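You operate a simulated robot arm through the tools that you are given. There is no shell and no other tool.

Carry out the task below with a simulated robot arm. There is one attempt and no reset: what you move stays moved.

Task
Shake A5 and Y7 till even; rack them in wells 4 and 6.
Fine: A5 goes in 4, Y7 in 6; the other samples stay as they are. Set down upright: what you pick out.

Only the result counts: the job must be done as asked and must still hold three seconds after the hand-in. Knocking over, shifting, dropping, spilling or breaking anything else fails it.

Robot
A 7-joint arm with a two-finger parallel gripper, fixed in place. Base frame: the origin is at the foot of the arm, x ahead of it, y to its left, z up. Lengths are in mm, angles in degrees, forces in N, time in s.
With the tool pointing down near the work surface it reaches from about 380 to 900 mm from the base axis. Its first joint turns from -143.0 to 143.0 degrees. Payload 3 kg.
The tool frame sits at the grasp point between the pads (the TCP): z along the fingers, y along the line on which they close. The tips reach 30 mm beyond it. Largest opening 94 mm; finger width 28, thickness 10; the body of the gripper, 50 by 96 mm, starts 55 mm behind the TCP.
Orientation is that of the tool frame in the base frame, as a unit quaternion [x, y, z, w]. With the fingers straight down and closing along the base's y, the tool's x points along the base's -x, its y along +y and its z along -z.

Tools
- The arm moves only by the tool apply_moves. Its argument "moves" is one flat list of numbers, 7 for each row, row after row: the turn, a rotation vector about the base's x, y, z in degrees, then the shift along the base's x, y, z in mm, then the finger opening in mm, from 0 to 94. In form: [wx, wy, wz, dx, dy, dz, claw, wx, wy, wz, dx, dy, dz, claw, ...]. A call has 1 to 20 rows; each row is the pose to reach, as a shift and turn from the pose commanded when the call began. A row lasts 0.2 s, in which the tool goes at most 50 mm and 8.6 degrees; a call with a longer step from one row to the next is refused whole, and so is a gripper value outside its range. A pose out of reach is approached as far as the arm can. The call stops where the force on the tool passes 40 N (or 10 N more than at its start, if that is more) or the arm is blocked; 0.2 s more then pass. The fingers move at their own pace (about 72 mm/s each) and stop on an object; they squeeze with about 23 N. The grip force told is the motor's: it shows also when the fingers shut on nothing. Time passes only in rows, and 0.2 s behind the last, so rows that repeat a pose let the fingers close. The reply holds the time, the measured pose of the TCP, the force on the tool along the base axes, the opening and the grip force, in the units named above and with some noise, with the torque about the TCP (base axes, N m) and any sound that the robot's microphone picked up.
- Cameras (640 x 400 px; columns grow to the right, rows downward): "scene" is fixed at [217.7, -645.4, 1541.6]; the picture's right is [0.67, -0.74, 0.00], its down [-0.46, -0.42, -0.79] and it looks along [0.58, 0.53, -0.62] (base axes); focal length 343 px, centre (320, 200). "wrist" rides on the gripper at [76, 14, -103] in the tool frame; the picture's right is [-0.18, 0.98, 0.00], its down [-0.75, -0.14, -0.64] and it looks along [-0.63, -0.12, 0.77] (tool axes); focal length 243 px, centre (320, 200). There is no depth. A picture from a camera that has moved, and an enlarged one, comes with that camera's place and axes in the base frame and with its lens. The place of the scene camera against the robot may be out by one fixed shift of up to 12 mm in any direction.
- get_image(camera): a new picture of that camera. It takes no simulated time.
- enlarge(camera, box): a new picture of the part [left, top, right, bottom] of that camera's present view, enlarged. It takes no simulated time.
- finish_job(): hands the job in; it is judged then, once.

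Nothing tells you positions but the pictures and the camera data. Unless the task says otherwise, let go and move clear before handing in.

The tools are called after ">>>" by a JSON object that holds its "api" and its "payload". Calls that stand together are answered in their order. apply_moves: Moves the arm, as the interface text tells. Its arguments: {"type":"object","properties":{"moves":{"type":"array","items":{"type":"number"}}},"required":["moves"]} The other tools are called the same way: get_image (camera) takes a picture; enlarge (camera, box) takes an enlarged picture of a part of a camera's view; finish_job () hands the job in.

At the start:

```text
t: 0.0
tcp_pos: [425.9, -145.3, 1306.2]
orientation: [0.0, 1.0, 0.001, 0.001]
wrist_force: [0.9, 0.1, -0.3]
wrist_torque: [-0.01, -0.04, 0.0]
finger_gap: 93.7
gripper_force: 0.0
```

scene: 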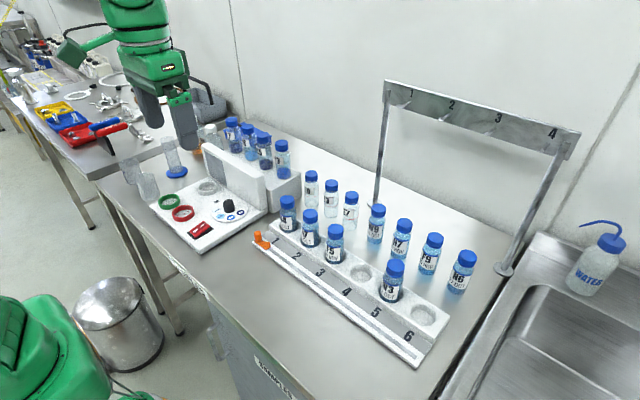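
wrist: 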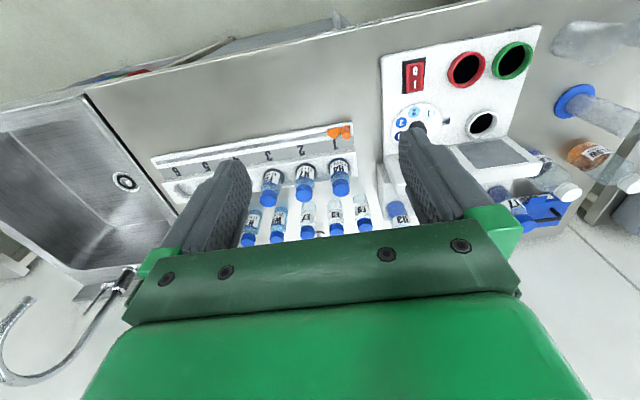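

I see a bench with a white six-well rack (vials in some wells), loose vials behind it, and a mixer-like device on the left. I'll enlarge to read labels first.

>>> {"api": "enlarge", "payload": {"camera": "scene", "box": [240, 160, 400, 260]}}

>>> {"api": "enlarge", "payload": {"camera": "scene", "box": [340, 190, 500, 290]}}

>>> {"api": "enlarge", "payload": {"camera": "scene", "box": [140, 110, 300, 210]}}

>>> {"api": "enlarge", "payload": {"camera": "scene", "box": [140, 160, 300, 260]}}

>>> {"api": "enlarge", "payload": {"camera": "scene", "box": [300, 250, 460, 350]}}

```text
4.00 times, centred on (320, 210) of scene
camera zoom: at [217.7, -645.4, 1541.6], right [0.67, -0.74, 0.0], down [-0.46, -0.42, -0.79], along [0.58, 0.53, -0.62], focal length 1371 px, centre (320, 160)
```

zoom: 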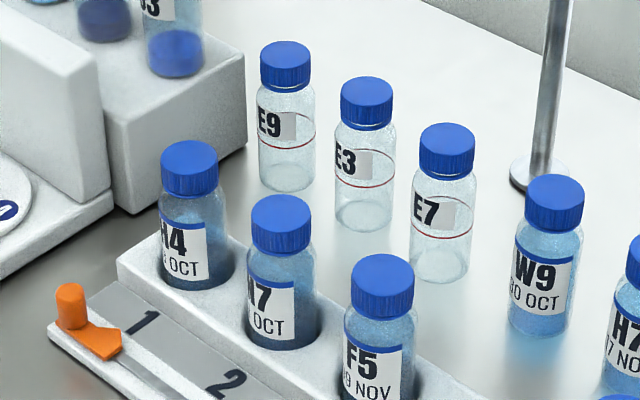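

```text
4.00 times, centred on (420, 240) of scene
camera zoom: at [217.7, -645.4, 1541.6], right [0.67, -0.74, 0.0], down [-0.46, -0.42, -0.79], along [0.58, 0.53, -0.62], focal length 1371 px, centre (-80, 40)
```

zoom: 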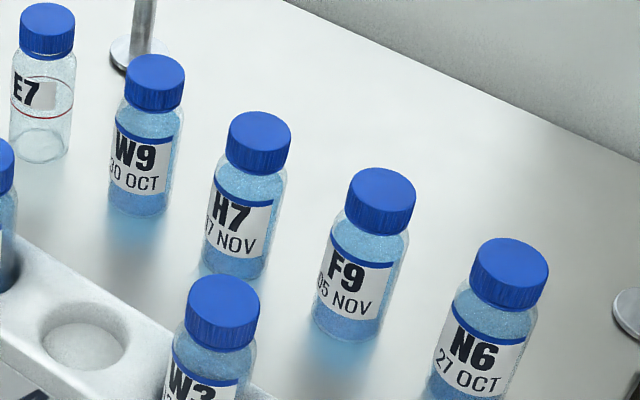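

```text
4.00 times, centred on (220, 160) of scene
camera zoom: at [217.7, -645.4, 1541.6], right [0.67, -0.74, 0.0], down [-0.46, -0.42, -0.79], along [0.58, 0.53, -0.62], focal length 1371 px, centre (720, 360)
```

zoom: 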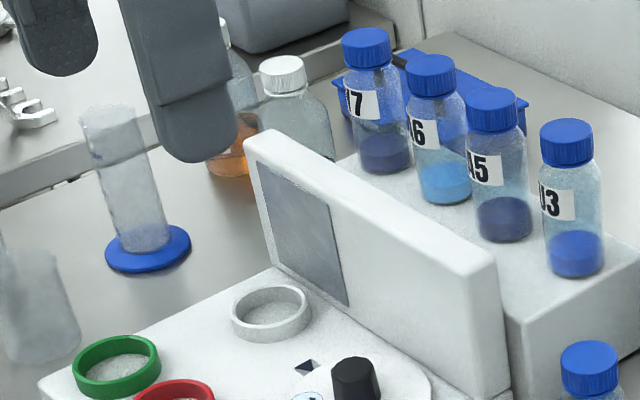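

```text
4.00 times, centred on (220, 210) of scene
camera zoom: at [217.7, -645.4, 1541.6], right [0.67, -0.74, 0.0], down [-0.46, -0.42, -0.79], along [0.58, 0.53, -0.62], focal length 1371 px, centre (720, 160)
```

zoom: 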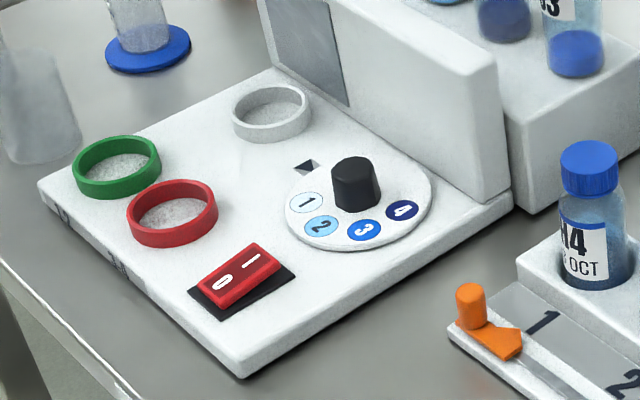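

```text
4.00 times, centred on (380, 300) of scene
camera zoom: at [217.7, -645.4, 1541.6], right [0.67, -0.74, 0.0], down [-0.46, -0.42, -0.79], along [0.58, 0.53, -0.62], focal length 1371 px, centre (80, -200)
```

zoom: 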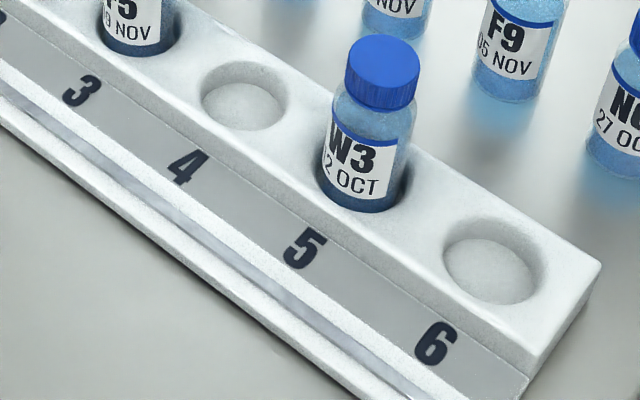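

The vials with settled layers (…7, …6, A5, …3) stand on a white block behind the instrument; the rack has wells 4 and 6 empty. Bench top is around z≈900. I'll look at the wrist view in detail.

>>> {"api": "enlarge", "payload": {"camera": "wrist", "box": [360, 20, 640, 240]}}

>>> {"api": "enlarge", "payload": {"camera": "wrist", "box": [140, 100, 420, 260]}}

>>> {"api": "enlarge", "payload": {"camera": "scene", "box": [210, 110, 306, 170]}}

>>> {"api": "enlarge", "payload": {"camera": "scene", "box": [360, 70, 600, 220]}}

```text
1.82 times, centred on (500, 130) of wrist
camera zoom: at [349.2, -130.7, 1407.5], right [0.18, 0.98, 0.0], down [0.75, -0.14, 0.64], along [0.63, -0.12, -0.77], focal length 441 px, centre (-7, 327)
```

zoom: 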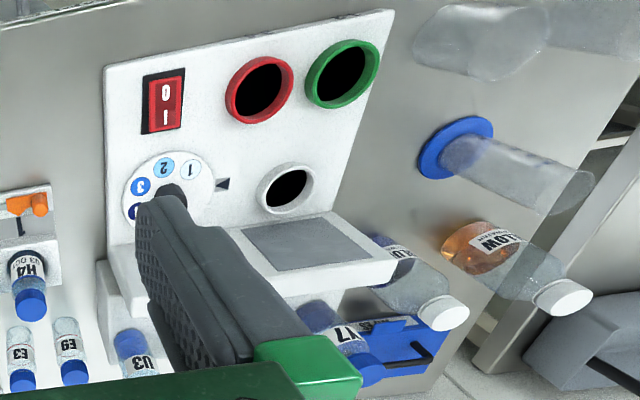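

```text
2.29 times, centred on (280, 180) of wrist
camera zoom: at [349.2, -130.7, 1407.5], right [0.18, 0.98, 0.0], down [0.75, -0.14, 0.64], along [0.63, -0.12, -0.77], focal length 555 px, centre (411, 246)
```

zoom: 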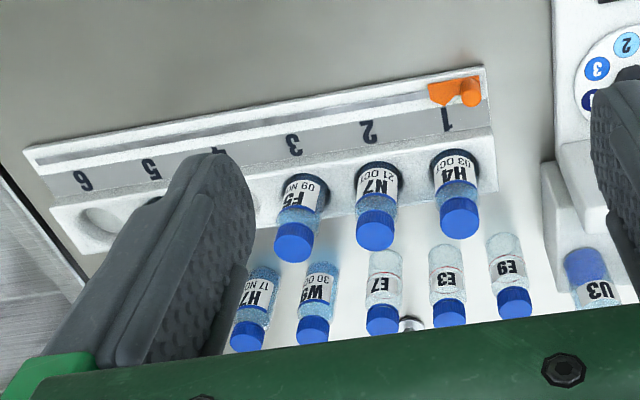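

```text
6.67 times, centred on (258, 140) of scene
camera zoom: at [217.7, -645.4, 1541.6], right [0.67, -0.74, 0.0], down [-0.46, -0.42, -0.79], along [0.58, 0.53, -0.62], focal length 2285 px, centre (733, 600)
```

zoom: 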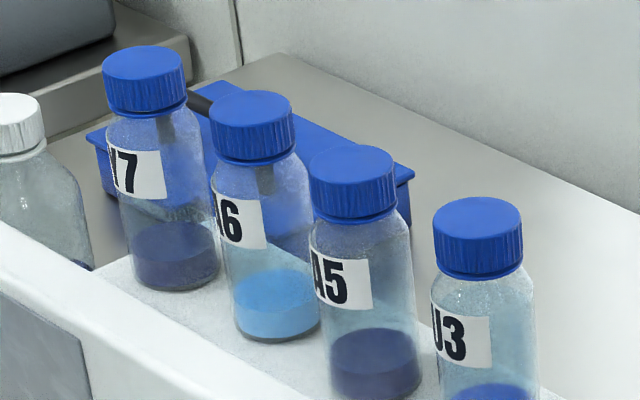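

```text
2.67 times, centred on (480, 145) of scene
camera zoom: at [217.7, -645.4, 1541.6], right [0.67, -0.74, 0.0], down [-0.46, -0.42, -0.79], along [0.58, 0.53, -0.62], focal length 914 px, centre (-107, 347)
```

zoom: 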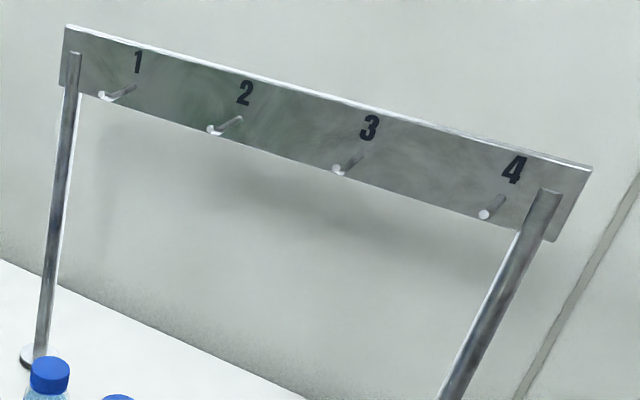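

The block vials seem to be around x≈770, y from 235 (…7) to 45 (U3). I'll move the wrist camera over there at safe height to read labels and triangulate.

>>> {"api": "apply_moves", "payload": {"moves": [0, 0, 0, 20, 35, 0, 94, 0, 0, 0, 40, 70, -10, 94, 0, 0, 0, 60, 105, -25, 94, 0, 0, 0, 80, 140, -40, 94, 0, 0, 0, 100, 175, -55, 94, 0, 0, 0, 120, 210, -70, 94, 0, 0, 0, 140, 245, -85, 94, 0, 0, 0, 160, 275, -100, 94, 0, 0, 0, 174, 295, -110, 94, 0, 0, 0, 174, 295, -110, 94]}}

>>> {"api": "get_image", "payload": {"camera": "wrist"}}

>>> {"api": "get_image", "payload": {"camera": "scene"}}

```text
t: 2.2
tcp_pos: [597.1, 146.7, 1195.4]
orientation: [0.0, 1.0, 0.0, 0.0]
wrist_force: [-0.7, -0.3, -0.6]
wrist_torque: [-0.02, 0.01, 0.0]
finger_gap: 94.0
gripper_force: 0.1
```

```text
taken
camera wrist: at [520.5, 161.3, 1297.2], right [0.18, 0.98, 0.0], down [0.75, -0.14, 0.64], along [0.63, -0.12, -0.77], focal length 243 px, centre (320, 200)
```

wrist: 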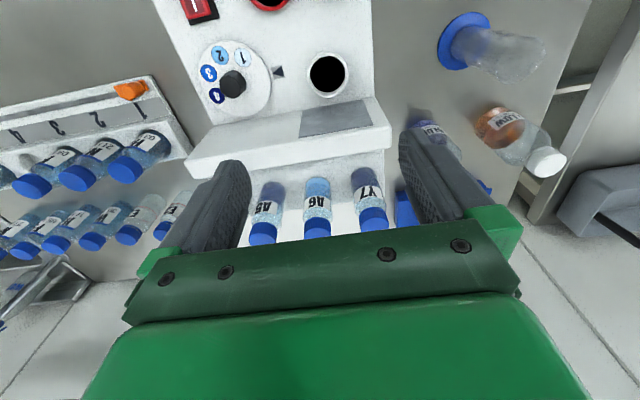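

```text
taken
```

scene: 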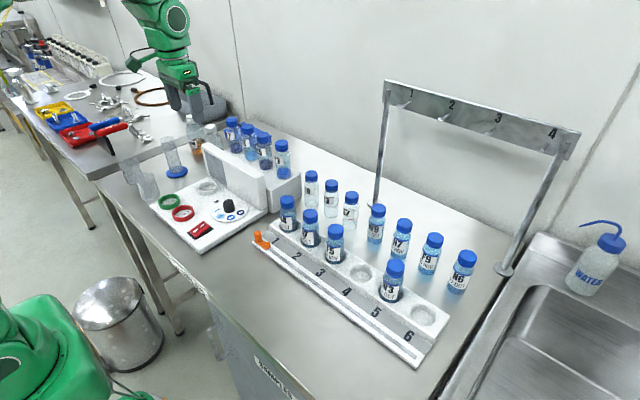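

>>> {"api": "enlarge", "payload": {"camera": "wrist", "box": [240, 150, 400, 250]}}

>>> {"api": "enlarge", "payload": {"camera": "wrist", "box": [400, 80, 560, 220]}}

>>> {"api": "enlarge", "payload": {"camera": "scene", "box": [180, 100, 308, 180]}}

>>> {"api": "enlarge", "payload": {"camera": "wrist", "box": [180, 20, 340, 120]}}

```text
4.00 times, centred on (320, 200) of wrist
camera zoom: at [520.5, 161.3, 1297.2], right [0.18, 0.98, 0.0], down [0.75, -0.14, 0.64], along [0.63, -0.12, -0.77], focal length 970 px, centre (320, 200)
```

zoom: 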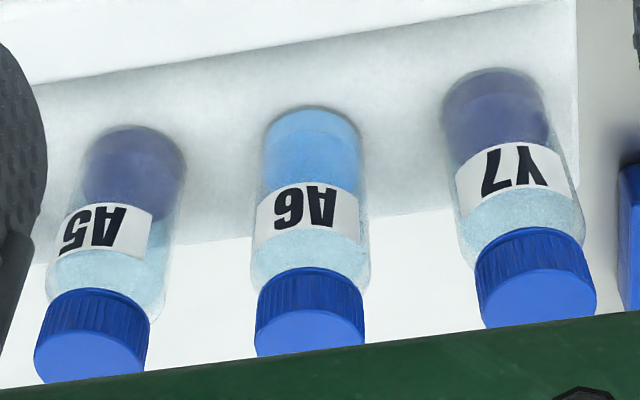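

```text
2.86 times, centred on (480, 150) of wrist
camera zoom: at [520.5, 161.3, 1297.2], right [0.18, 0.98, 0.0], down [0.75, -0.14, 0.64], along [0.63, -0.12, -0.77], focal length 693 px, centre (-137, 343)
```

zoom: 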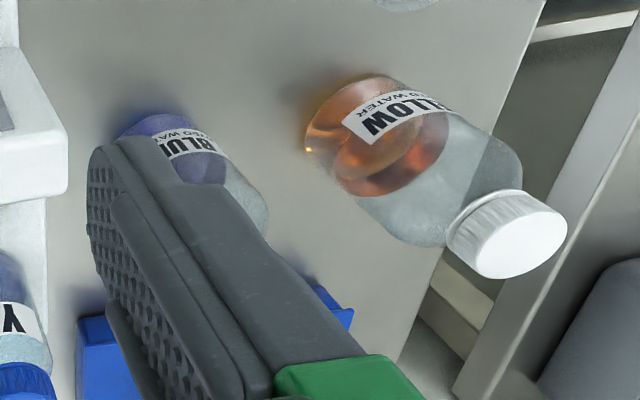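

```text
5.00 times, centred on (244, 140) of scene
camera zoom: at [217.7, -645.4, 1541.6], right [0.67, -0.74, 0.0], down [-0.46, -0.42, -0.79], along [0.58, 0.53, -0.62], focal length 1713 px, centre (700, 500)
```

zoom: 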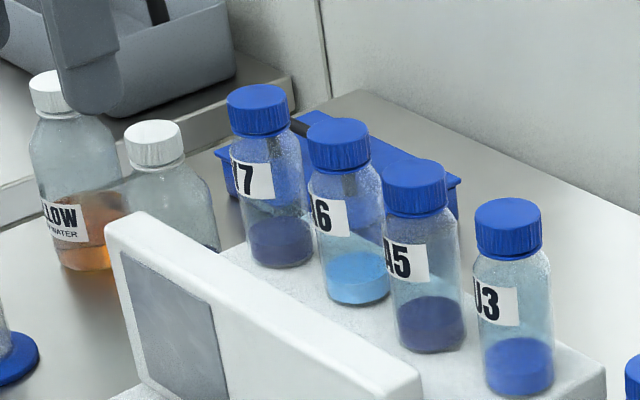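

```text
4.00 times, centred on (260, 70) of wrist
camera zoom: at [520.5, 161.3, 1297.2], right [0.18, 0.98, 0.0], down [0.75, -0.14, 0.64], along [0.63, -0.12, -0.77], focal length 970 px, centre (560, 720)
```

zoom: 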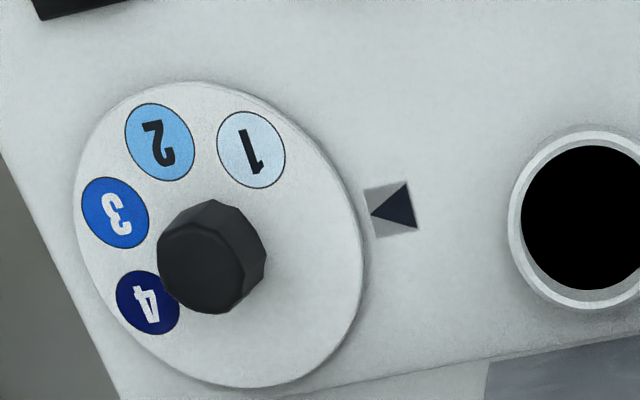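

The labels read A5, A6, Y7 and U3 on the block. A5's cap top is about (741, 45, 1091) and Y7's about (741, 187, 1091); rack wells run from about (652, -138) to (650, -530). I'll go above A5 to refine.

>>> {"api": "apply_moves", "payload": {"moves": [0, 0, 0, 30, -21, 0, 94, 0, 0, 0, 60, -42, 0, 94, 0, 0, 0, 90, -63, 5, 94, 0, 0, 0, 120, -85, 5, 94, 0, 0, 0, 144, -102, 5, 94, 0, 0, 0, 144, -102, 5, 94]}}

>>> {"api": "get_image", "payload": {"camera": "wrist"}}

>>> {"api": "get_image", "payload": {"camera": "scene"}}

```text
t: 3.6
tcp_pos: [743.0, 47.8, 1200.8]
orientation: [0.001, 1.0, -0.001, -0.001]
wrist_force: [0.4, 0.6, 0.5]
wrist_torque: [0.01, -0.01, -0.04]
finger_gap: 93.9
gripper_force: 0.1
```

```text
taken
camera wrist: at [666.6, 63.0, 1302.9], right [0.18, 0.98, 0.0], down [0.75, -0.14, 0.64], along [0.63, -0.12, -0.77], focal length 243 px, centre (320, 200)
```

wrist: 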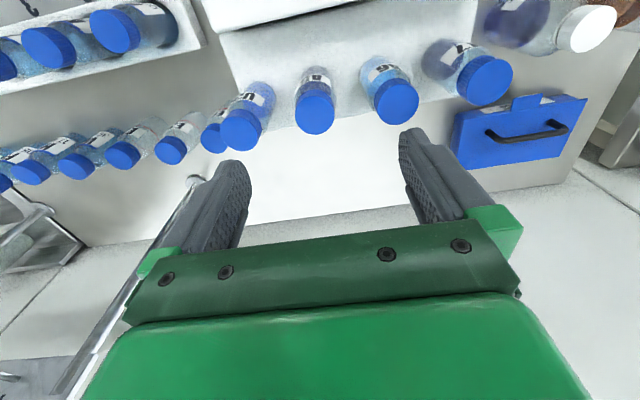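

```text
taken
```

scene: 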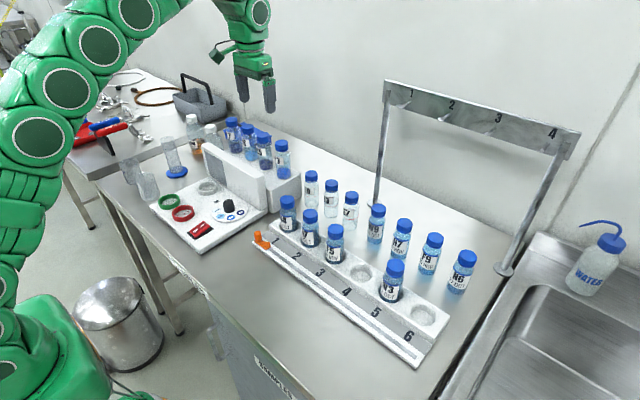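

>>> {"api": "enlarge", "payload": {"camera": "wrist", "box": [200, 30, 360, 170]}}

>>> {"api": "enlarge", "payload": {"camera": "wrist", "box": [340, 10, 540, 140]}}

```text
2.86 times, centred on (280, 100) of wrist
camera zoom: at [666.6, 63.0, 1302.9], right [0.18, 0.98, 0.0], down [0.75, -0.14, 0.64], along [0.63, -0.12, -0.77], focal length 693 px, centre (434, 486)
```

zoom: 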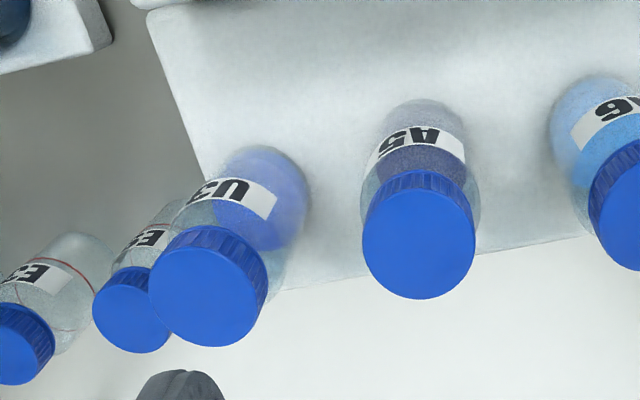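

```text
3.08 times, centred on (440, 75) of wrist
camera zoom: at [666.6, 63.0, 1302.9], right [0.18, 0.98, 0.0], down [0.75, -0.14, 0.64], along [0.63, -0.12, -0.77], focal length 746 px, centre (-49, 585)
```

zoom: 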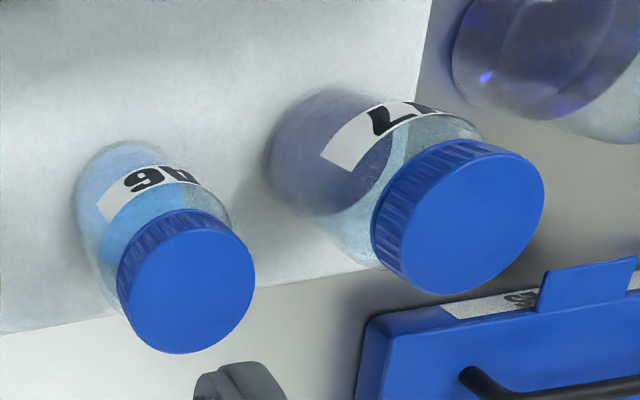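

A5's axis is at about (745, 43) with its cap top at z≈1088, and the neighbours are 71 mm away. I'll centre over it, narrow the fingers to 60 mm and descend part way to check.

>>> {"api": "apply_moves", "payload": {"moves": [0, 0, 0, 2, -5, 0, 60, 0, 0, 0, 2, -5, -15, 60, 0, 0, 0, 2, -5, -30, 60, 0, 0, 0, 2, -5, -45, 60, 0, 0, 0, 2, -5, -60, 60, 0, 0, 0, 2, -5, -70, 60, 0, 0, 0, 2, -5, -70, 60]}}

>>> {"api": "get_image", "payload": {"camera": "wrist"}}

>>> {"api": "enlarge", "payload": {"camera": "scene", "box": [200, 80, 328, 180]}}

```text
t: 5.2
tcp_pos: [745.5, 42.6, 1128.1]
orientation: [-0.001, 1.0, 0.0, 0.0]
wrist_force: [-0.2, -0.1, 0.3]
wrist_torque: [-0.04, 0.03, 0.0]
finger_gap: 59.9
gripper_force: 0.1
```

```text
taken
camera wrist: at [669.7, 58.6, 1232.1], right [0.18, 0.98, 0.0], down [0.75, -0.14, 0.64], along [0.63, -0.12, -0.77], focal length 243 px, centre (320, 200)
```

wrist: 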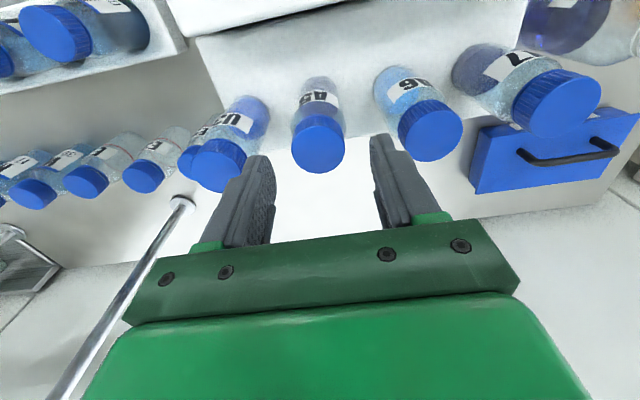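

```text
4.00 times, centred on (264, 130) of scene
camera zoom: at [217.7, -645.4, 1541.6], right [0.67, -0.74, 0.0], down [-0.46, -0.42, -0.79], along [0.58, 0.53, -0.62], focal length 1371 px, centre (544, 480)
```

zoom: 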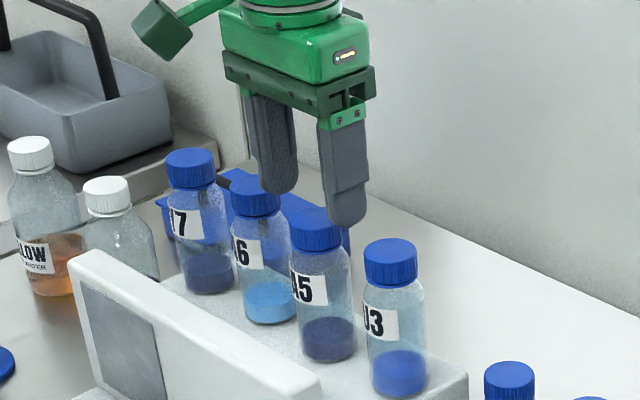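

A5 is centred between the fingers; descending around it and closing.

>>> {"api": "apply_moves", "payload": {"moves": [0, 0, 0, 0, 0, -15, 60, 0, 0, 0, 0, 0, -30, 60, 0, 0, 0, 0, 0, -45, 60, 0, 0, 0, 0, 0, -60, 60, 0, 0, 0, 0, 0, -72, 60, 0, 0, 0, 0, 0, -80, 60, 0, 0, 0, 0, 0, -80, 60]}}

>>> {"api": "get_image", "payload": {"camera": "wrist"}}

>>> {"api": "enlarge", "payload": {"camera": "scene", "box": [200, 80, 328, 180]}}

```text
t: 6.8
tcp_pos: [744.3, 42.2, 1051.5]
orientation: [0.0, 1.0, 0.001, 0.001]
wrist_force: [0.4, -0.1, 1.0]
wrist_torque: [0.01, -0.01, 0.01]
finger_gap: 59.8
gripper_force: 0.0
```

```text
taken
camera wrist: at [668.5, 57.5, 1152.2], right [0.18, 0.98, 0.0], down [0.75, -0.14, 0.64], along [0.63, -0.12, -0.77], focal length 243 px, centre (320, 200)
```

wrist: 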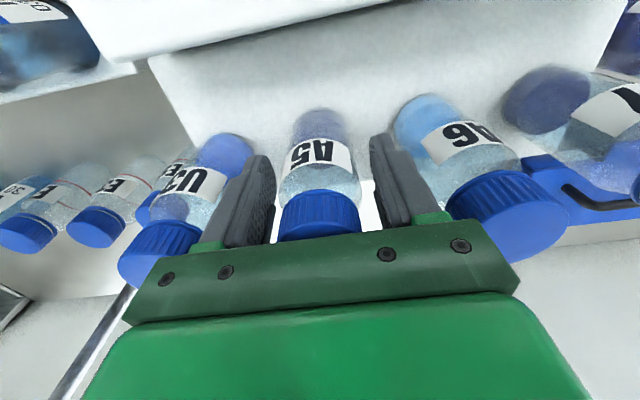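

```text
4.00 times, centred on (264, 130) of scene
camera zoom: at [217.7, -645.4, 1541.6], right [0.67, -0.74, 0.0], down [-0.46, -0.42, -0.79], along [0.58, 0.53, -0.62], focal length 1371 px, centre (544, 480)
```

zoom: 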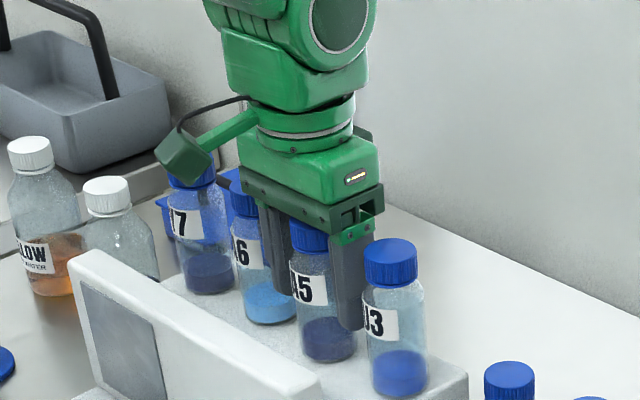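

The fingers straddle A5 cleanly. Closing now, then a small lift.

>>> {"api": "apply_moves", "payload": {"moves": [0, 0, 0, 0, 0, 0, 50, 0, 0, 0, 0, 0, 0, 30, 0, 0, 0, 0, 0, 0, 30, 0, 0, 0, 0, 0, 0, 30, 0, 0, 0, 0, 0, 10, 30, 0, 0, 0, 0, 0, 20, 30]}}

>>> {"api": "get_image", "payload": {"camera": "wrist"}}

>>> {"api": "enlarge", "payload": {"camera": "scene", "box": [200, 80, 328, 180]}}

```text
t: 8.2
tcp_pos: [745.9, 41.2, 1071.1]
orientation: [0.0, 1.0, 0.0, 0.0]
wrist_force: [0.0, 0.4, -0.3]
wrist_torque: [0.02, 0.01, 0.01]
finger_gap: 41.2
gripper_force: 23.4
```

```text
taken
camera wrist: at [668.6, 56.8, 1172.8], right [0.18, 0.98, 0.0], down [0.75, -0.14, 0.64], along [0.63, -0.12, -0.77], focal length 243 px, centre (320, 200)
```

wrist: 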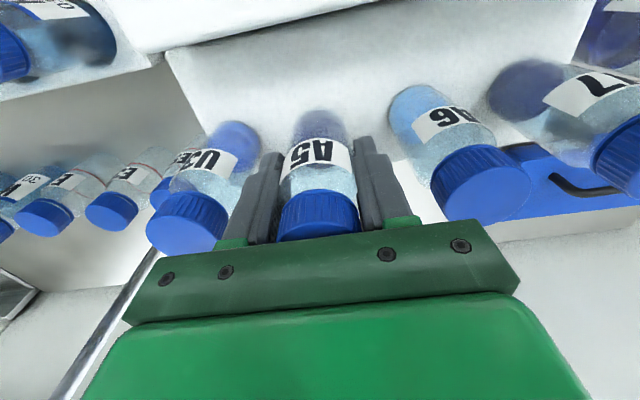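

```text
4.00 times, centred on (264, 130) of scene
camera zoom: at [217.7, -645.4, 1541.6], right [0.67, -0.74, 0.0], down [-0.46, -0.42, -0.79], along [0.58, 0.53, -0.62], focal length 1371 px, centre (544, 480)
```

zoom: 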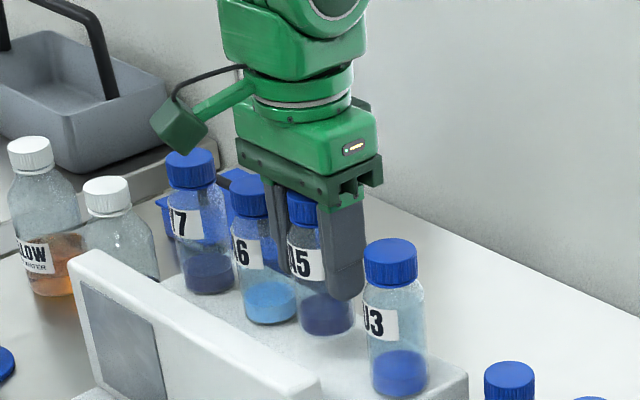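

A5 is lifted and held (gap 41 mm). I'll raise it clear and move to open space before shaking.

>>> {"api": "apply_moves", "payload": {"moves": [0, 0, 0, 0, 0, 25, 30, 0, 0, 0, 0, 0, 50, 30, 0, 0, 0, 0, 0, 80, 30, 0, 0, 0, 0, 0, 110, 30, 0, 0, 0, 0, 0, 140, 30, 0, 0, 0, -20, -10, 160, 30, 0, 0, 0, -50, -25, 180, 30, 0, 0, 0, -80, -40, 190, 30, 0, 0, 0, -110, -60, 195, 30, 0, 0, 0, -140, -80, 200, 30, 0, 0, 0, -145, -90, 200, 30, 0, 0, 0, -145, -90, 200, 30]}}

>>> {"api": "get_image", "payload": {"camera": "wrist"}}

>>> {"api": "get_image", "payload": {"camera": "scene"}}

```text
t: 10.8
tcp_pos: [602.0, -48.1, 1269.1]
orientation: [-0.001, 1.0, 0.0, -0.001]
wrist_force: [0.1, -0.2, -0.8]
wrist_torque: [-0.02, 0.0, 0.0]
finger_gap: 40.9
gripper_force: 23.3
```

```text
taken
camera wrist: at [525.4, -33.6, 1371.6], right [0.18, 0.98, 0.0], down [0.75, -0.14, 0.64], along [0.63, -0.12, -0.77], focal length 243 px, centre (320, 200)
```

wrist: 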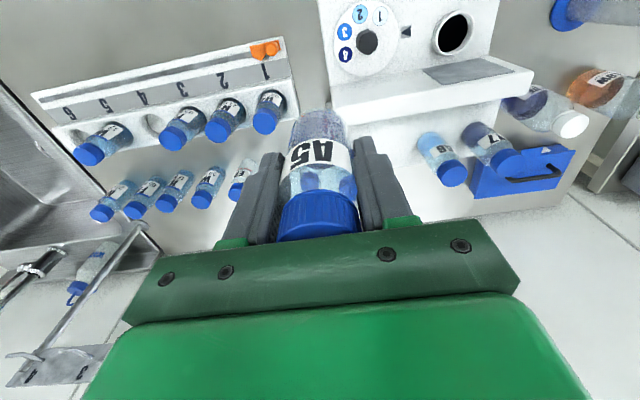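

```text
taken
```

scene: 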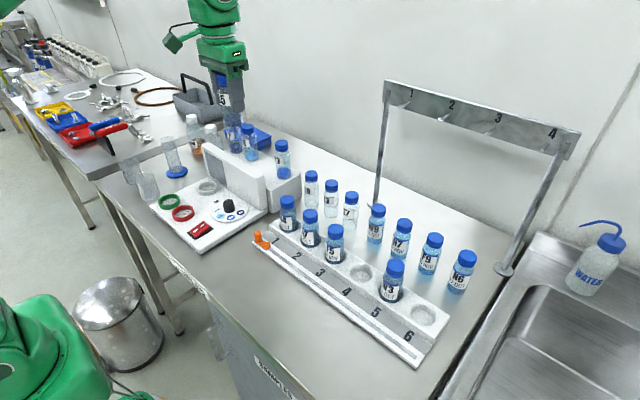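

A5 hangs free with a dark settled layer at its bottom. Shaking it vertically now.

>>> {"api": "apply_moves", "payload": {"moves": [0, 0, 0, 0, 0, 40, 30, 0, 0, 0, 0, 0, 0, 30, 0, 0, 0, 0, 0, 40, 30, 0, 0, 0, 0, 0, 0, 30, 0, 0, 0, 0, 0, 40, 30, 0, 0, 0, 0, 0, 0, 30, 0, 0, 0, 0, 0, 40, 30, 0, 0, 0, 0, 0, 0, 30, 0, 0, 0, 0, 0, 40, 30, 0, 0, 0, 0, 0, 0, 30, 0, 0, 0, 0, 0, 40, 30, 0, 0, 0, 0, 0, 0, 30, 0, 0, 0, 0, 0, 40, 30, 0, 0, 0, 0, 0, 0, 30, 0, 0, 0, 0, 0, 40, 30, 0, 0, 0, 0, 0, 0, 30, 0, 0, 0, 0, 0, 40, 30, 0, 0, 0, 0, 0, 0, 30, 0, 0, 0, 0, 0, 0, 30]}}

>>> {"api": "enlarge", "payload": {"camera": "wrist", "box": [240, 80, 400, 260]}}

>>> {"api": "enlarge", "payload": {"camera": "scene", "box": [180, 50, 280, 130]}}

```text
t: 14.8
tcp_pos: [599.2, -48.4, 1266.5]
orientation: [-0.001, 1.0, 0.0, -0.001]
wrist_force: [-0.1, 0.8, -1.3]
wrist_torque: [0.01, 0.02, 0.0]
finger_gap: 41.2
gripper_force: 23.4
```

```text
2.22 times, centred on (320, 170) of wrist
camera zoom: at [522.9, -33.4, 1368.1], right [0.18, 0.98, 0.0], down [0.75, -0.14, 0.64], along [0.63, -0.12, -0.77], focal length 539 px, centre (320, 267)
```

zoom: 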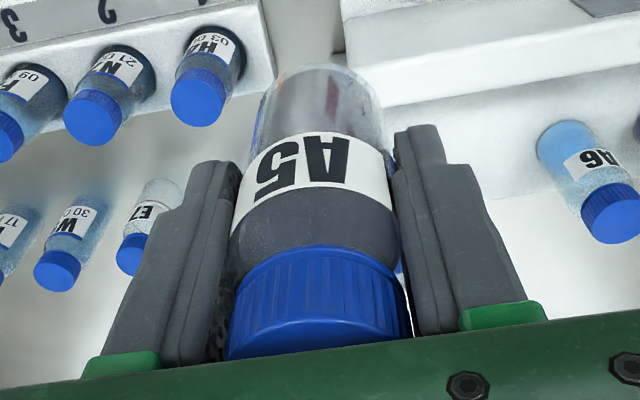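

```text
5.00 times, centred on (230, 90) of scene
camera zoom: at [217.7, -645.4, 1541.6], right [0.67, -0.74, 0.0], down [-0.46, -0.42, -0.79], along [0.58, 0.53, -0.62], focal length 1713 px, centre (770, 750)
```

zoom: 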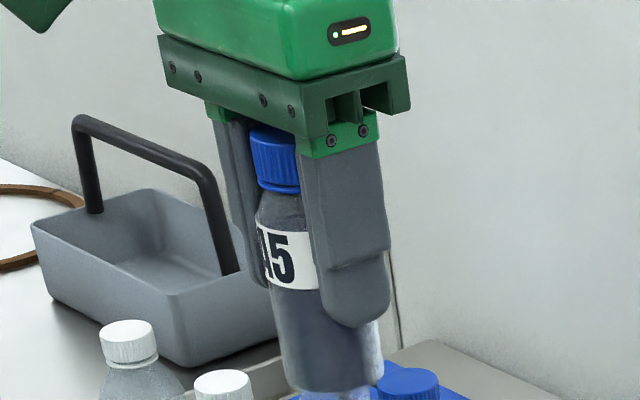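

The contents changed: A5 now looks dark throughout in the scene view, though the bottom looks clearer from the wrist. Looking closer.

>>> {"api": "enlarge", "payload": {"camera": "scene", "box": [222, 90, 270, 130]}}

>>> {"api": "enlarge", "payload": {"camera": "wrist", "box": [280, 90, 360, 200]}}

```text
10.00 times, centred on (246, 110) of scene
camera zoom: at [217.7, -645.4, 1541.6], right [0.67, -0.74, 0.0], down [-0.46, -0.42, -0.79], along [0.58, 0.53, -0.62], focal length 3427 px, centre (1060, 1100)
```

zoom: 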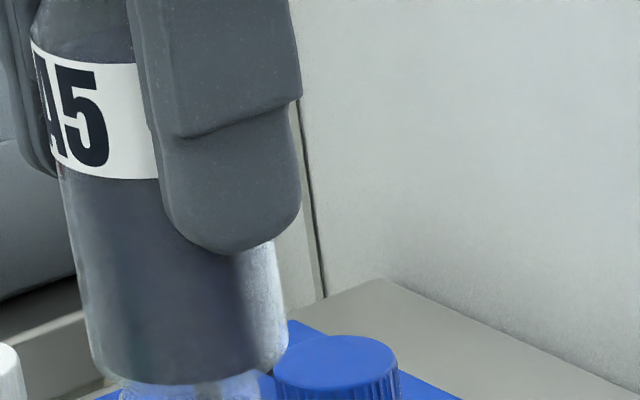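

```text
3.64 times, centred on (320, 145) of wrist
camera zoom: at [522.9, -33.4, 1368.1], right [0.18, 0.98, 0.0], down [0.75, -0.14, 0.64], along [0.63, -0.12, -0.77], focal length 882 px, centre (320, 400)
```

zoom: 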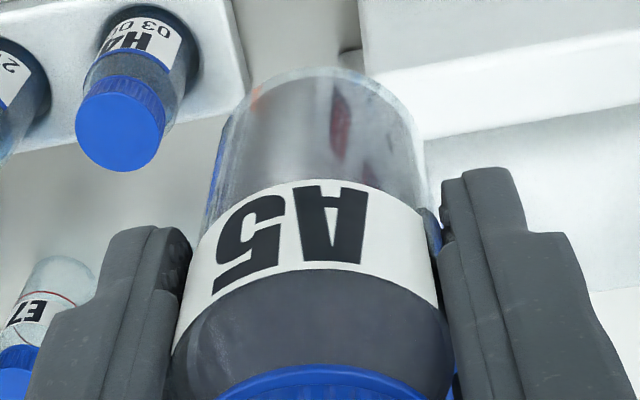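

It already looks fairly uniform; I'll shake another round, with lateral motion, and compare whether the look still changes.

>>> {"api": "apply_moves", "payload": {"moves": [0, 0, 0, 0, 0, 45, 30, 0, 0, 0, 0, 0, 0, 30, 0, 0, 0, 0, 0, 45, 30, 0, 0, 0, 0, 0, 0, 30, 0, 0, 0, 0, 0, 45, 30, 0, 0, 0, 0, 0, 0, 30, 0, 0, 0, 0, 0, 45, 30, 0, 0, 0, 0, 0, 0, 30, 0, 0, 0, 0, 40, 0, 30, 0, 0, 0, 0, 0, 0, 30, 0, 0, 0, 0, 40, 0, 30, 0, 0, 0, 0, 0, 0, 30, 0, 0, 0, 0, 40, 0, 30, 0, 0, 0, 0, 0, 0, 30, 0, 0, 0, 0, 0, 45, 30, 0, 0, 0, 0, 0, 0, 30, 0, 0, 0, 0, 0, 45, 30, 0, 0, 0, 0, 0, 0, 30, 0, 0, 0, 0, 0, 0, 30]}}

>>> {"api": "enlarge", "payload": {"camera": "wrist", "box": [280, 90, 360, 200]}}

>>> {"api": "enlarge", "payload": {"camera": "scene", "box": [222, 90, 270, 130]}}

```text
t: 18.8
tcp_pos: [600.0, -46.6, 1271.1]
orientation: [0.0, 1.0, 0.001, 0.0]
wrist_force: [0.0, -0.5, -1.3]
wrist_torque: [0.02, 0.0, 0.02]
finger_gap: 41.2
gripper_force: 23.0
```

```text
3.64 times, centred on (320, 145) of wrist
camera zoom: at [523.7, -30.8, 1373.4], right [0.18, 0.98, 0.0], down [0.75, -0.14, 0.64], along [0.63, -0.12, -0.77], focal length 882 px, centre (320, 400)
```

zoom: 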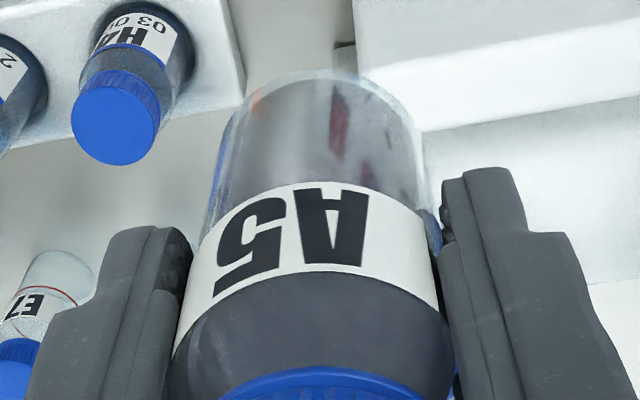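

```text
10.00 times, centred on (246, 110) of scene
camera zoom: at [217.7, -645.4, 1541.6], right [0.67, -0.74, 0.0], down [-0.46, -0.42, -0.79], along [0.58, 0.53, -0.62], focal length 3427 px, centre (1060, 1100)
```

zoom: 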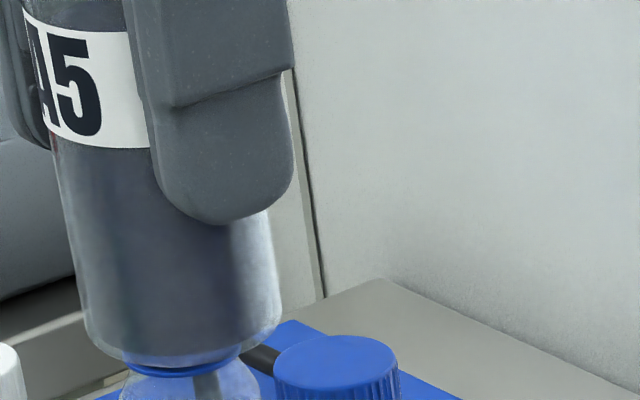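

The look no longer changes, so A5 is evenly mixed. Now I'll carry it over toward the rack and survey the wells.

>>> {"api": "apply_moves", "payload": {"moves": [0, 0, 0, 0, -35, 0, 30, 0, 0, 0, 0, -70, -10, 30, 0, 0, 0, 0, -105, -25, 30, 0, 0, 0, 0, -140, -40, 30, 0, 0, 0, 0, -175, -55, 30, 0, 0, 0, 0, -205, -65, 30, 0, 0, 0, 0, -230, -70, 30, 0, 0, 0, 0, -230, -70, 30]}}

>>> {"api": "get_image", "payload": {"camera": "wrist"}}

>>> {"api": "enlarge", "payload": {"camera": "wrist", "box": [120, 40, 320, 180]}}

>>> {"api": "get_image", "payload": {"camera": "scene"}}

```text
t: 20.6
tcp_pos: [600.9, -277.8, 1196.7]
orientation: [-0.001, 1.0, 0.001, -0.001]
wrist_force: [-0.5, -0.5, -1.4]
wrist_torque: [-0.04, -0.03, -0.03]
finger_gap: 41.4
gripper_force: 22.3
```

```text
taken
camera wrist: at [523.3, -262.4, 1298.6], right [0.18, 0.98, 0.0], down [0.75, -0.14, 0.64], along [0.63, -0.12, -0.77], focal length 243 px, centre (320, 200)
```

wrist: 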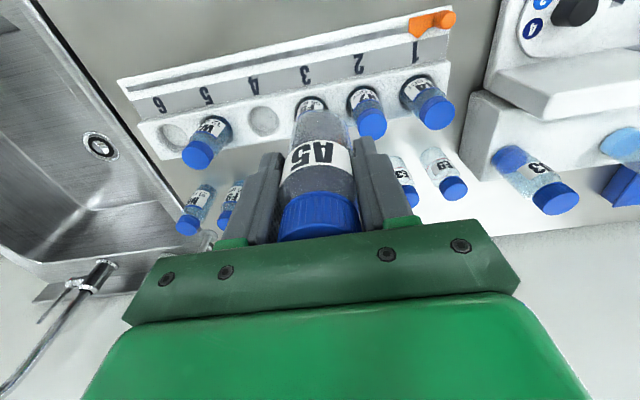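

```text
2.86 times, centred on (220, 110) of wrist
camera zoom: at [523.3, -262.4, 1298.6], right [0.18, 0.98, 0.0], down [0.75, -0.14, 0.64], along [0.63, -0.12, -0.77], focal length 693 px, centre (606, 457)
```

zoom: 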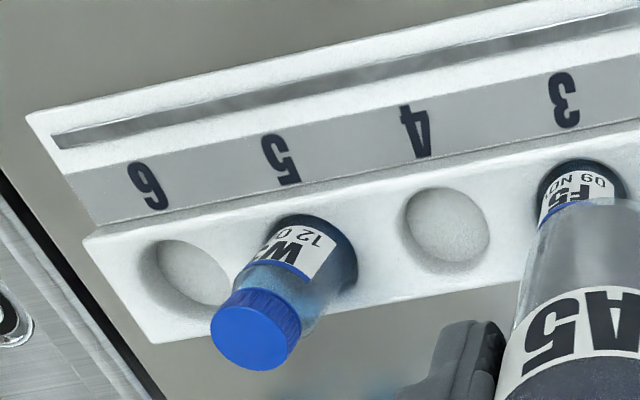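

```text
taken
```

scene: 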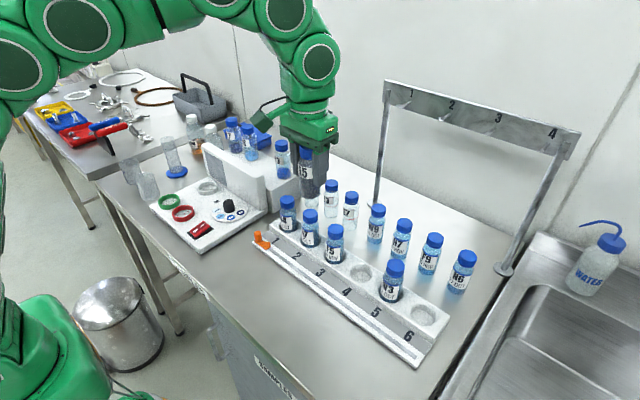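

Well 4 is near (653, -376) and well 6 near (650, -530), with rims at z≈929. Moving the vial over well 4, staying well above the caps, to check alignment.

>>> {"api": "apply_moves", "payload": {"moves": [0, 0, 0, 15, -28, 0, 30, 0, 0, 0, 30, -56, 0, 30, 0, 0, 0, 45, -84, -5, 30, 0, 0, 0, 52, -98, -20, 30, 0, 0, 0, 52, -98, -40, 30, 0, 0, 0, 52, -98, -57, 30, 0, 0, 0, 52, -98, -57, 30, 0, 0, 0, 52, -98, -57, 30]}}

>>> {"api": "get_image", "payload": {"camera": "wrist"}}

>>> {"api": "enlarge", "payload": {"camera": "wrist", "box": [220, 30, 420, 155]}}

>>> {"api": "enlarge", "payload": {"camera": "scene", "box": [290, 160, 450, 300]}}

```text
t: 22.4
tcp_pos: [651.8, -377.7, 1141.9]
orientation: [-0.001, 1.0, 0.0, 0.0]
wrist_force: [-0.4, -0.1, -1.7]
wrist_torque: [-0.01, 0.02, -0.01]
finger_gap: 41.3
gripper_force: 23.5
```

```text
taken
camera wrist: at [574.9, -361.8, 1244.3], right [0.18, 0.98, 0.0], down [0.75, -0.14, 0.64], along [0.63, -0.12, -0.77], focal length 243 px, centre (320, 200)
```

wrist: 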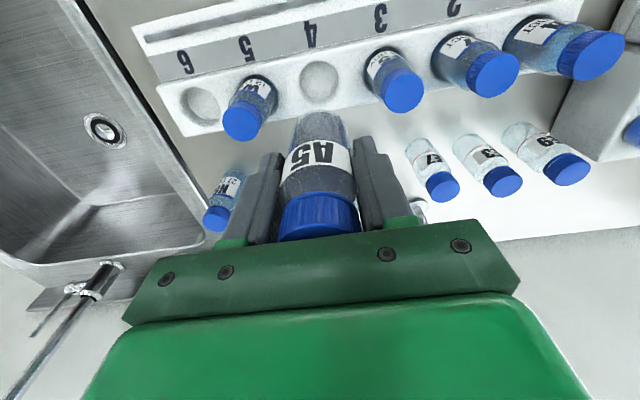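

```text
3.20 times, centred on (320, 92) of wrist
camera zoom: at [574.9, -361.8, 1244.3], right [0.18, 0.98, 0.0], down [0.75, -0.14, 0.64], along [0.63, -0.12, -0.77], focal length 776 px, centre (320, 544)
```

zoom: 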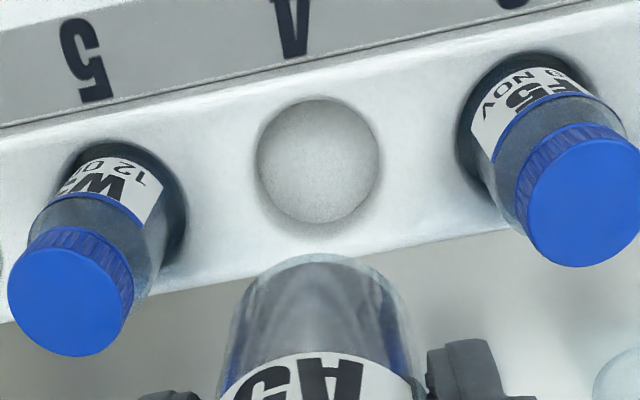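

```text
2.86 times, centred on (370, 230) of scene
camera zoom: at [217.7, -645.4, 1541.6], right [0.67, -0.74, 0.0], down [-0.46, -0.42, -0.79], along [0.58, 0.53, -0.62], focal length 979 px, centre (177, 114)
```

zoom: 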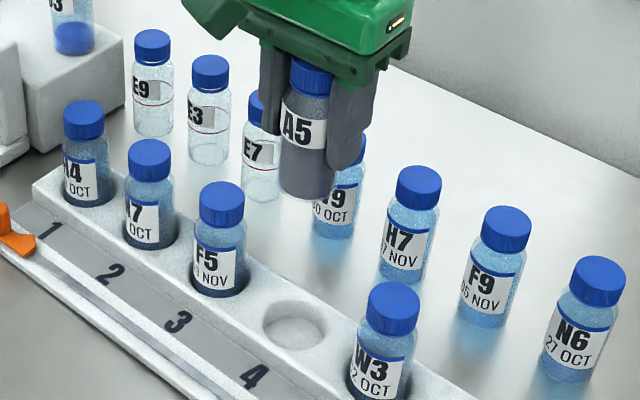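

The vial is centred laterally over well 4. I'll lower to just above the rim and check again.

>>> {"api": "apply_moves", "payload": {"moves": [0, 0, 0, 0, 0, -25, 30, 0, 0, 0, 0, 0, -50, 30, 0, 0, 0, 0, 0, -75, 30, 0, 0, 0, 0, 0, -100, 30, 0, 0, 0, 0, 0, -120, 30, 0, 0, 0, 0, 0, -136, 30, 0, 0, 0, 0, 0, -136, 30, 0, 0, 0, 0, 0, -136, 30]}}

>>> {"api": "get_image", "payload": {"camera": "wrist"}}

>>> {"api": "enlarge", "payload": {"camera": "wrist", "box": [220, 30, 420, 155]}}

>>> {"api": "enlarge", "payload": {"camera": "scene", "box": [310, 200, 420, 300]}}

```text
t: 24.2
tcp_pos: [651.3, -374.8, 1006.6]
orientation: [0.0, 1.0, 0.0, 0.0]
wrist_force: [-0.2, 0.3, 0.1]
wrist_torque: [0.01, 0.0, -0.01]
finger_gap: 41.2
gripper_force: 23.1
```

```text
taken
camera wrist: at [575.2, -360.5, 1109.4], right [0.18, 0.98, 0.0], down [0.75, -0.14, 0.64], along [0.63, -0.12, -0.77], focal length 243 px, centre (320, 200)
```

wrist: 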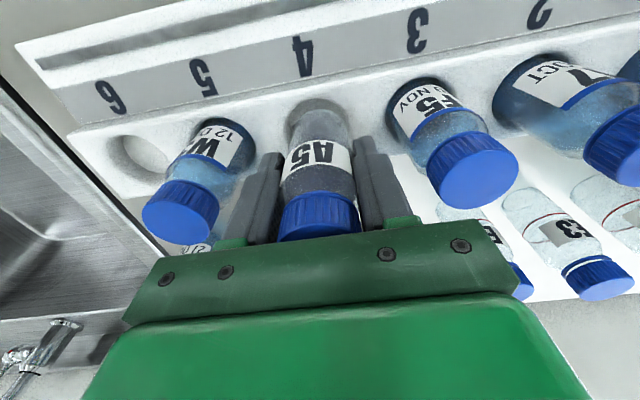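

```text
3.20 times, centred on (320, 92) of wrist
camera zoom: at [575.2, -360.5, 1109.4], right [0.18, 0.98, 0.0], down [0.75, -0.14, 0.64], along [0.63, -0.12, -0.77], focal length 776 px, centre (320, 544)
```

zoom: 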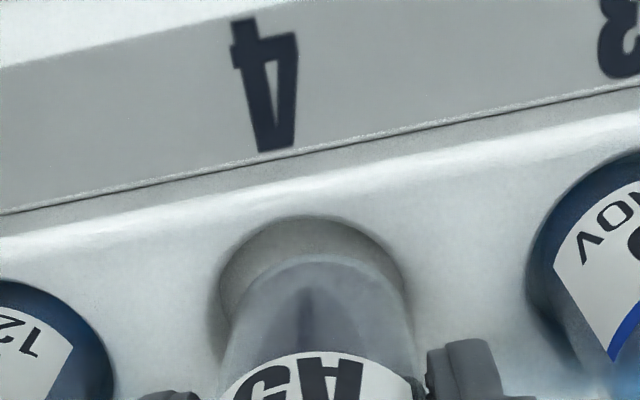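

```text
4.00 times, centred on (365, 250) of scene
camera zoom: at [217.7, -645.4, 1541.6], right [0.67, -0.74, 0.0], down [-0.46, -0.42, -0.79], along [0.58, 0.53, -0.62], focal length 1371 px, centre (140, 0)
```

zoom: 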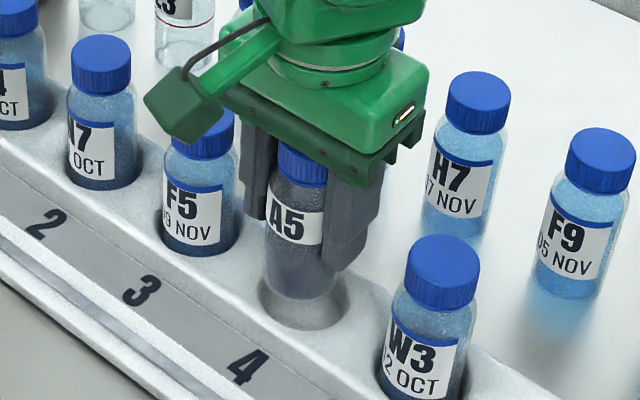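

The vial sits about 2–3 mm toward +y and slightly toward the base relative to the well centre. I'll correct by (+1.7, -2.4) and lower in small steps.

>>> {"api": "apply_moves", "payload": {"moves": [0, 0, 0, 1.7, -2.4, 0, 30, 0, 0, 0, 1.7, -2.4, -4, 30, 0, 0, 0, 1.7, -2.4, -8, 30, 0, 0, 0, 1.7, -2.4, -8, 30]}}

>>> {"api": "enlarge", "payload": {"camera": "wrist", "box": [220, 30, 420, 155]}}

>>> {"api": "enlarge", "payload": {"camera": "scene", "box": [330, 220, 410, 290]}}

```text
t: 25.2
tcp_pos: [654.8, -378.5, 999.3]
orientation: [0.0, 1.0, 0.001, 0.0]
wrist_force: [-0.2, 0.1, -1.3]
wrist_torque: [0.0, -0.01, -0.03]
finger_gap: 41.3
gripper_force: 22.8
```

```text
3.20 times, centred on (320, 92) of wrist
camera zoom: at [577.4, -363.0, 1101.4], right [0.18, 0.98, 0.0], down [0.75, -0.14, 0.64], along [0.63, -0.12, -0.77], focal length 776 px, centre (320, 544)
```

zoom: 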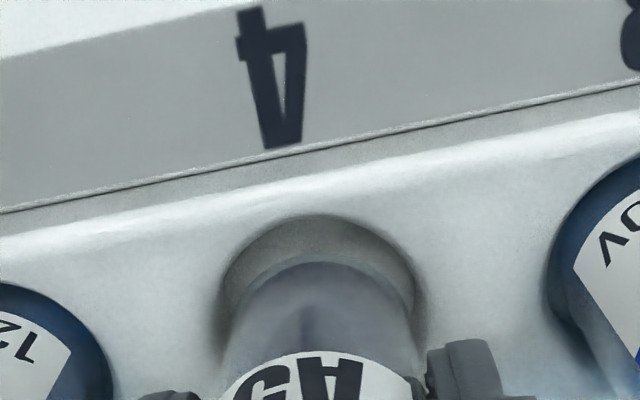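

```text
5.71 times, centred on (370, 255) of scene
camera zoom: at [217.7, -645.4, 1541.6], right [0.67, -0.74, 0.0], down [-0.46, -0.42, -0.79], along [0.58, 0.53, -0.62], focal length 1958 px, centre (34, -114)
```

zoom: 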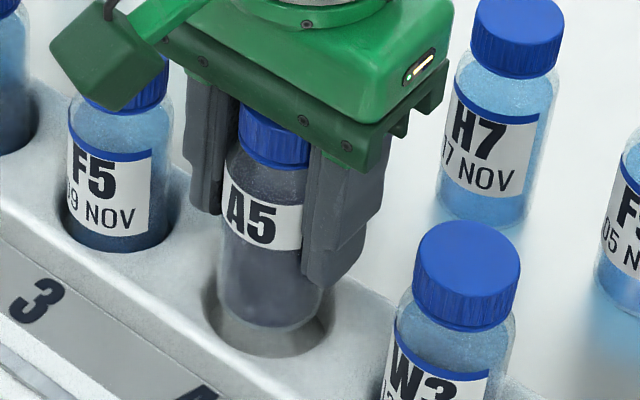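

Now centred in y; nudging -0.8 in x and lowering slowly, checking for contact.

>>> {"api": "apply_moves", "payload": {"moves": [0, 0, 0, -0.8, 0, -2, 30, 0, 0, 0, -0.8, 0, -4, 30, 0, 0, 0, -0.8, 0, -6, 30, 0, 0, 0, -0.8, 0, -8, 30, 0, 0, 0, -0.8, 0, -10, 30, 0, 0, 0, -0.8, 0, -12, 30, 0, 0, 0, -0.8, 0, -12, 30]}}

>>> {"api": "enlarge", "payload": {"camera": "wrist", "box": [220, 30, 420, 155]}}

>>> {"api": "enlarge", "payload": {"camera": "scene", "box": [330, 220, 410, 290]}}

```text
t: 26.8
tcp_pos: [653.7, -378.5, 987.6]
orientation: [0.001, 1.0, 0.0, -0.001]
wrist_force: [0.1, -0.5, -0.6]
wrist_torque: [-0.03, 0.03, 0.03]
finger_gap: 41.2
gripper_force: 23.5
```

```text
3.20 times, centred on (320, 92) of wrist
camera zoom: at [577.3, -362.6, 1089.9], right [0.18, 0.98, 0.0], down [0.75, -0.14, 0.64], along [0.63, -0.12, -0.77], focal length 776 px, centre (320, 544)
```

zoom: 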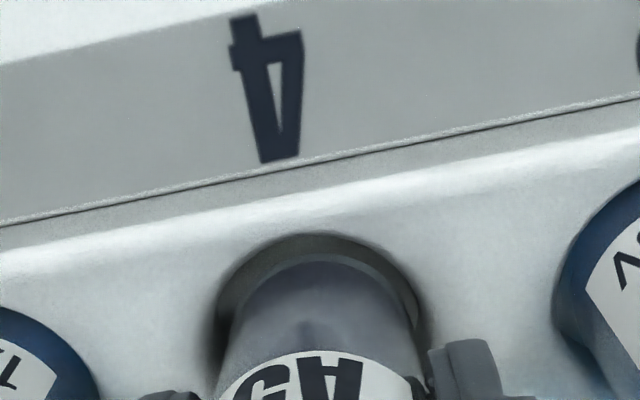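

```text
5.71 times, centred on (370, 255) of scene
camera zoom: at [217.7, -645.4, 1541.6], right [0.67, -0.74, 0.0], down [-0.46, -0.42, -0.79], along [0.58, 0.53, -0.62], focal length 1958 px, centre (34, -114)
```

zoom: 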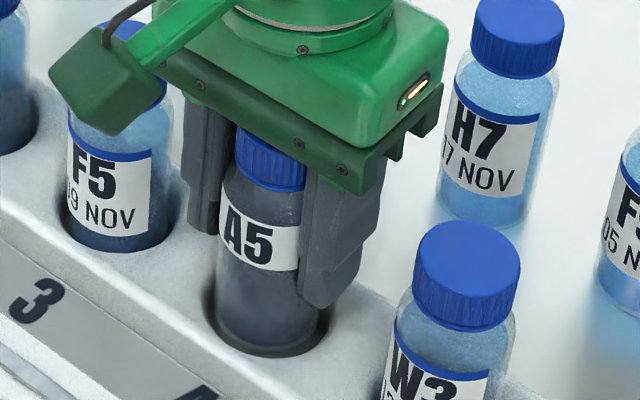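

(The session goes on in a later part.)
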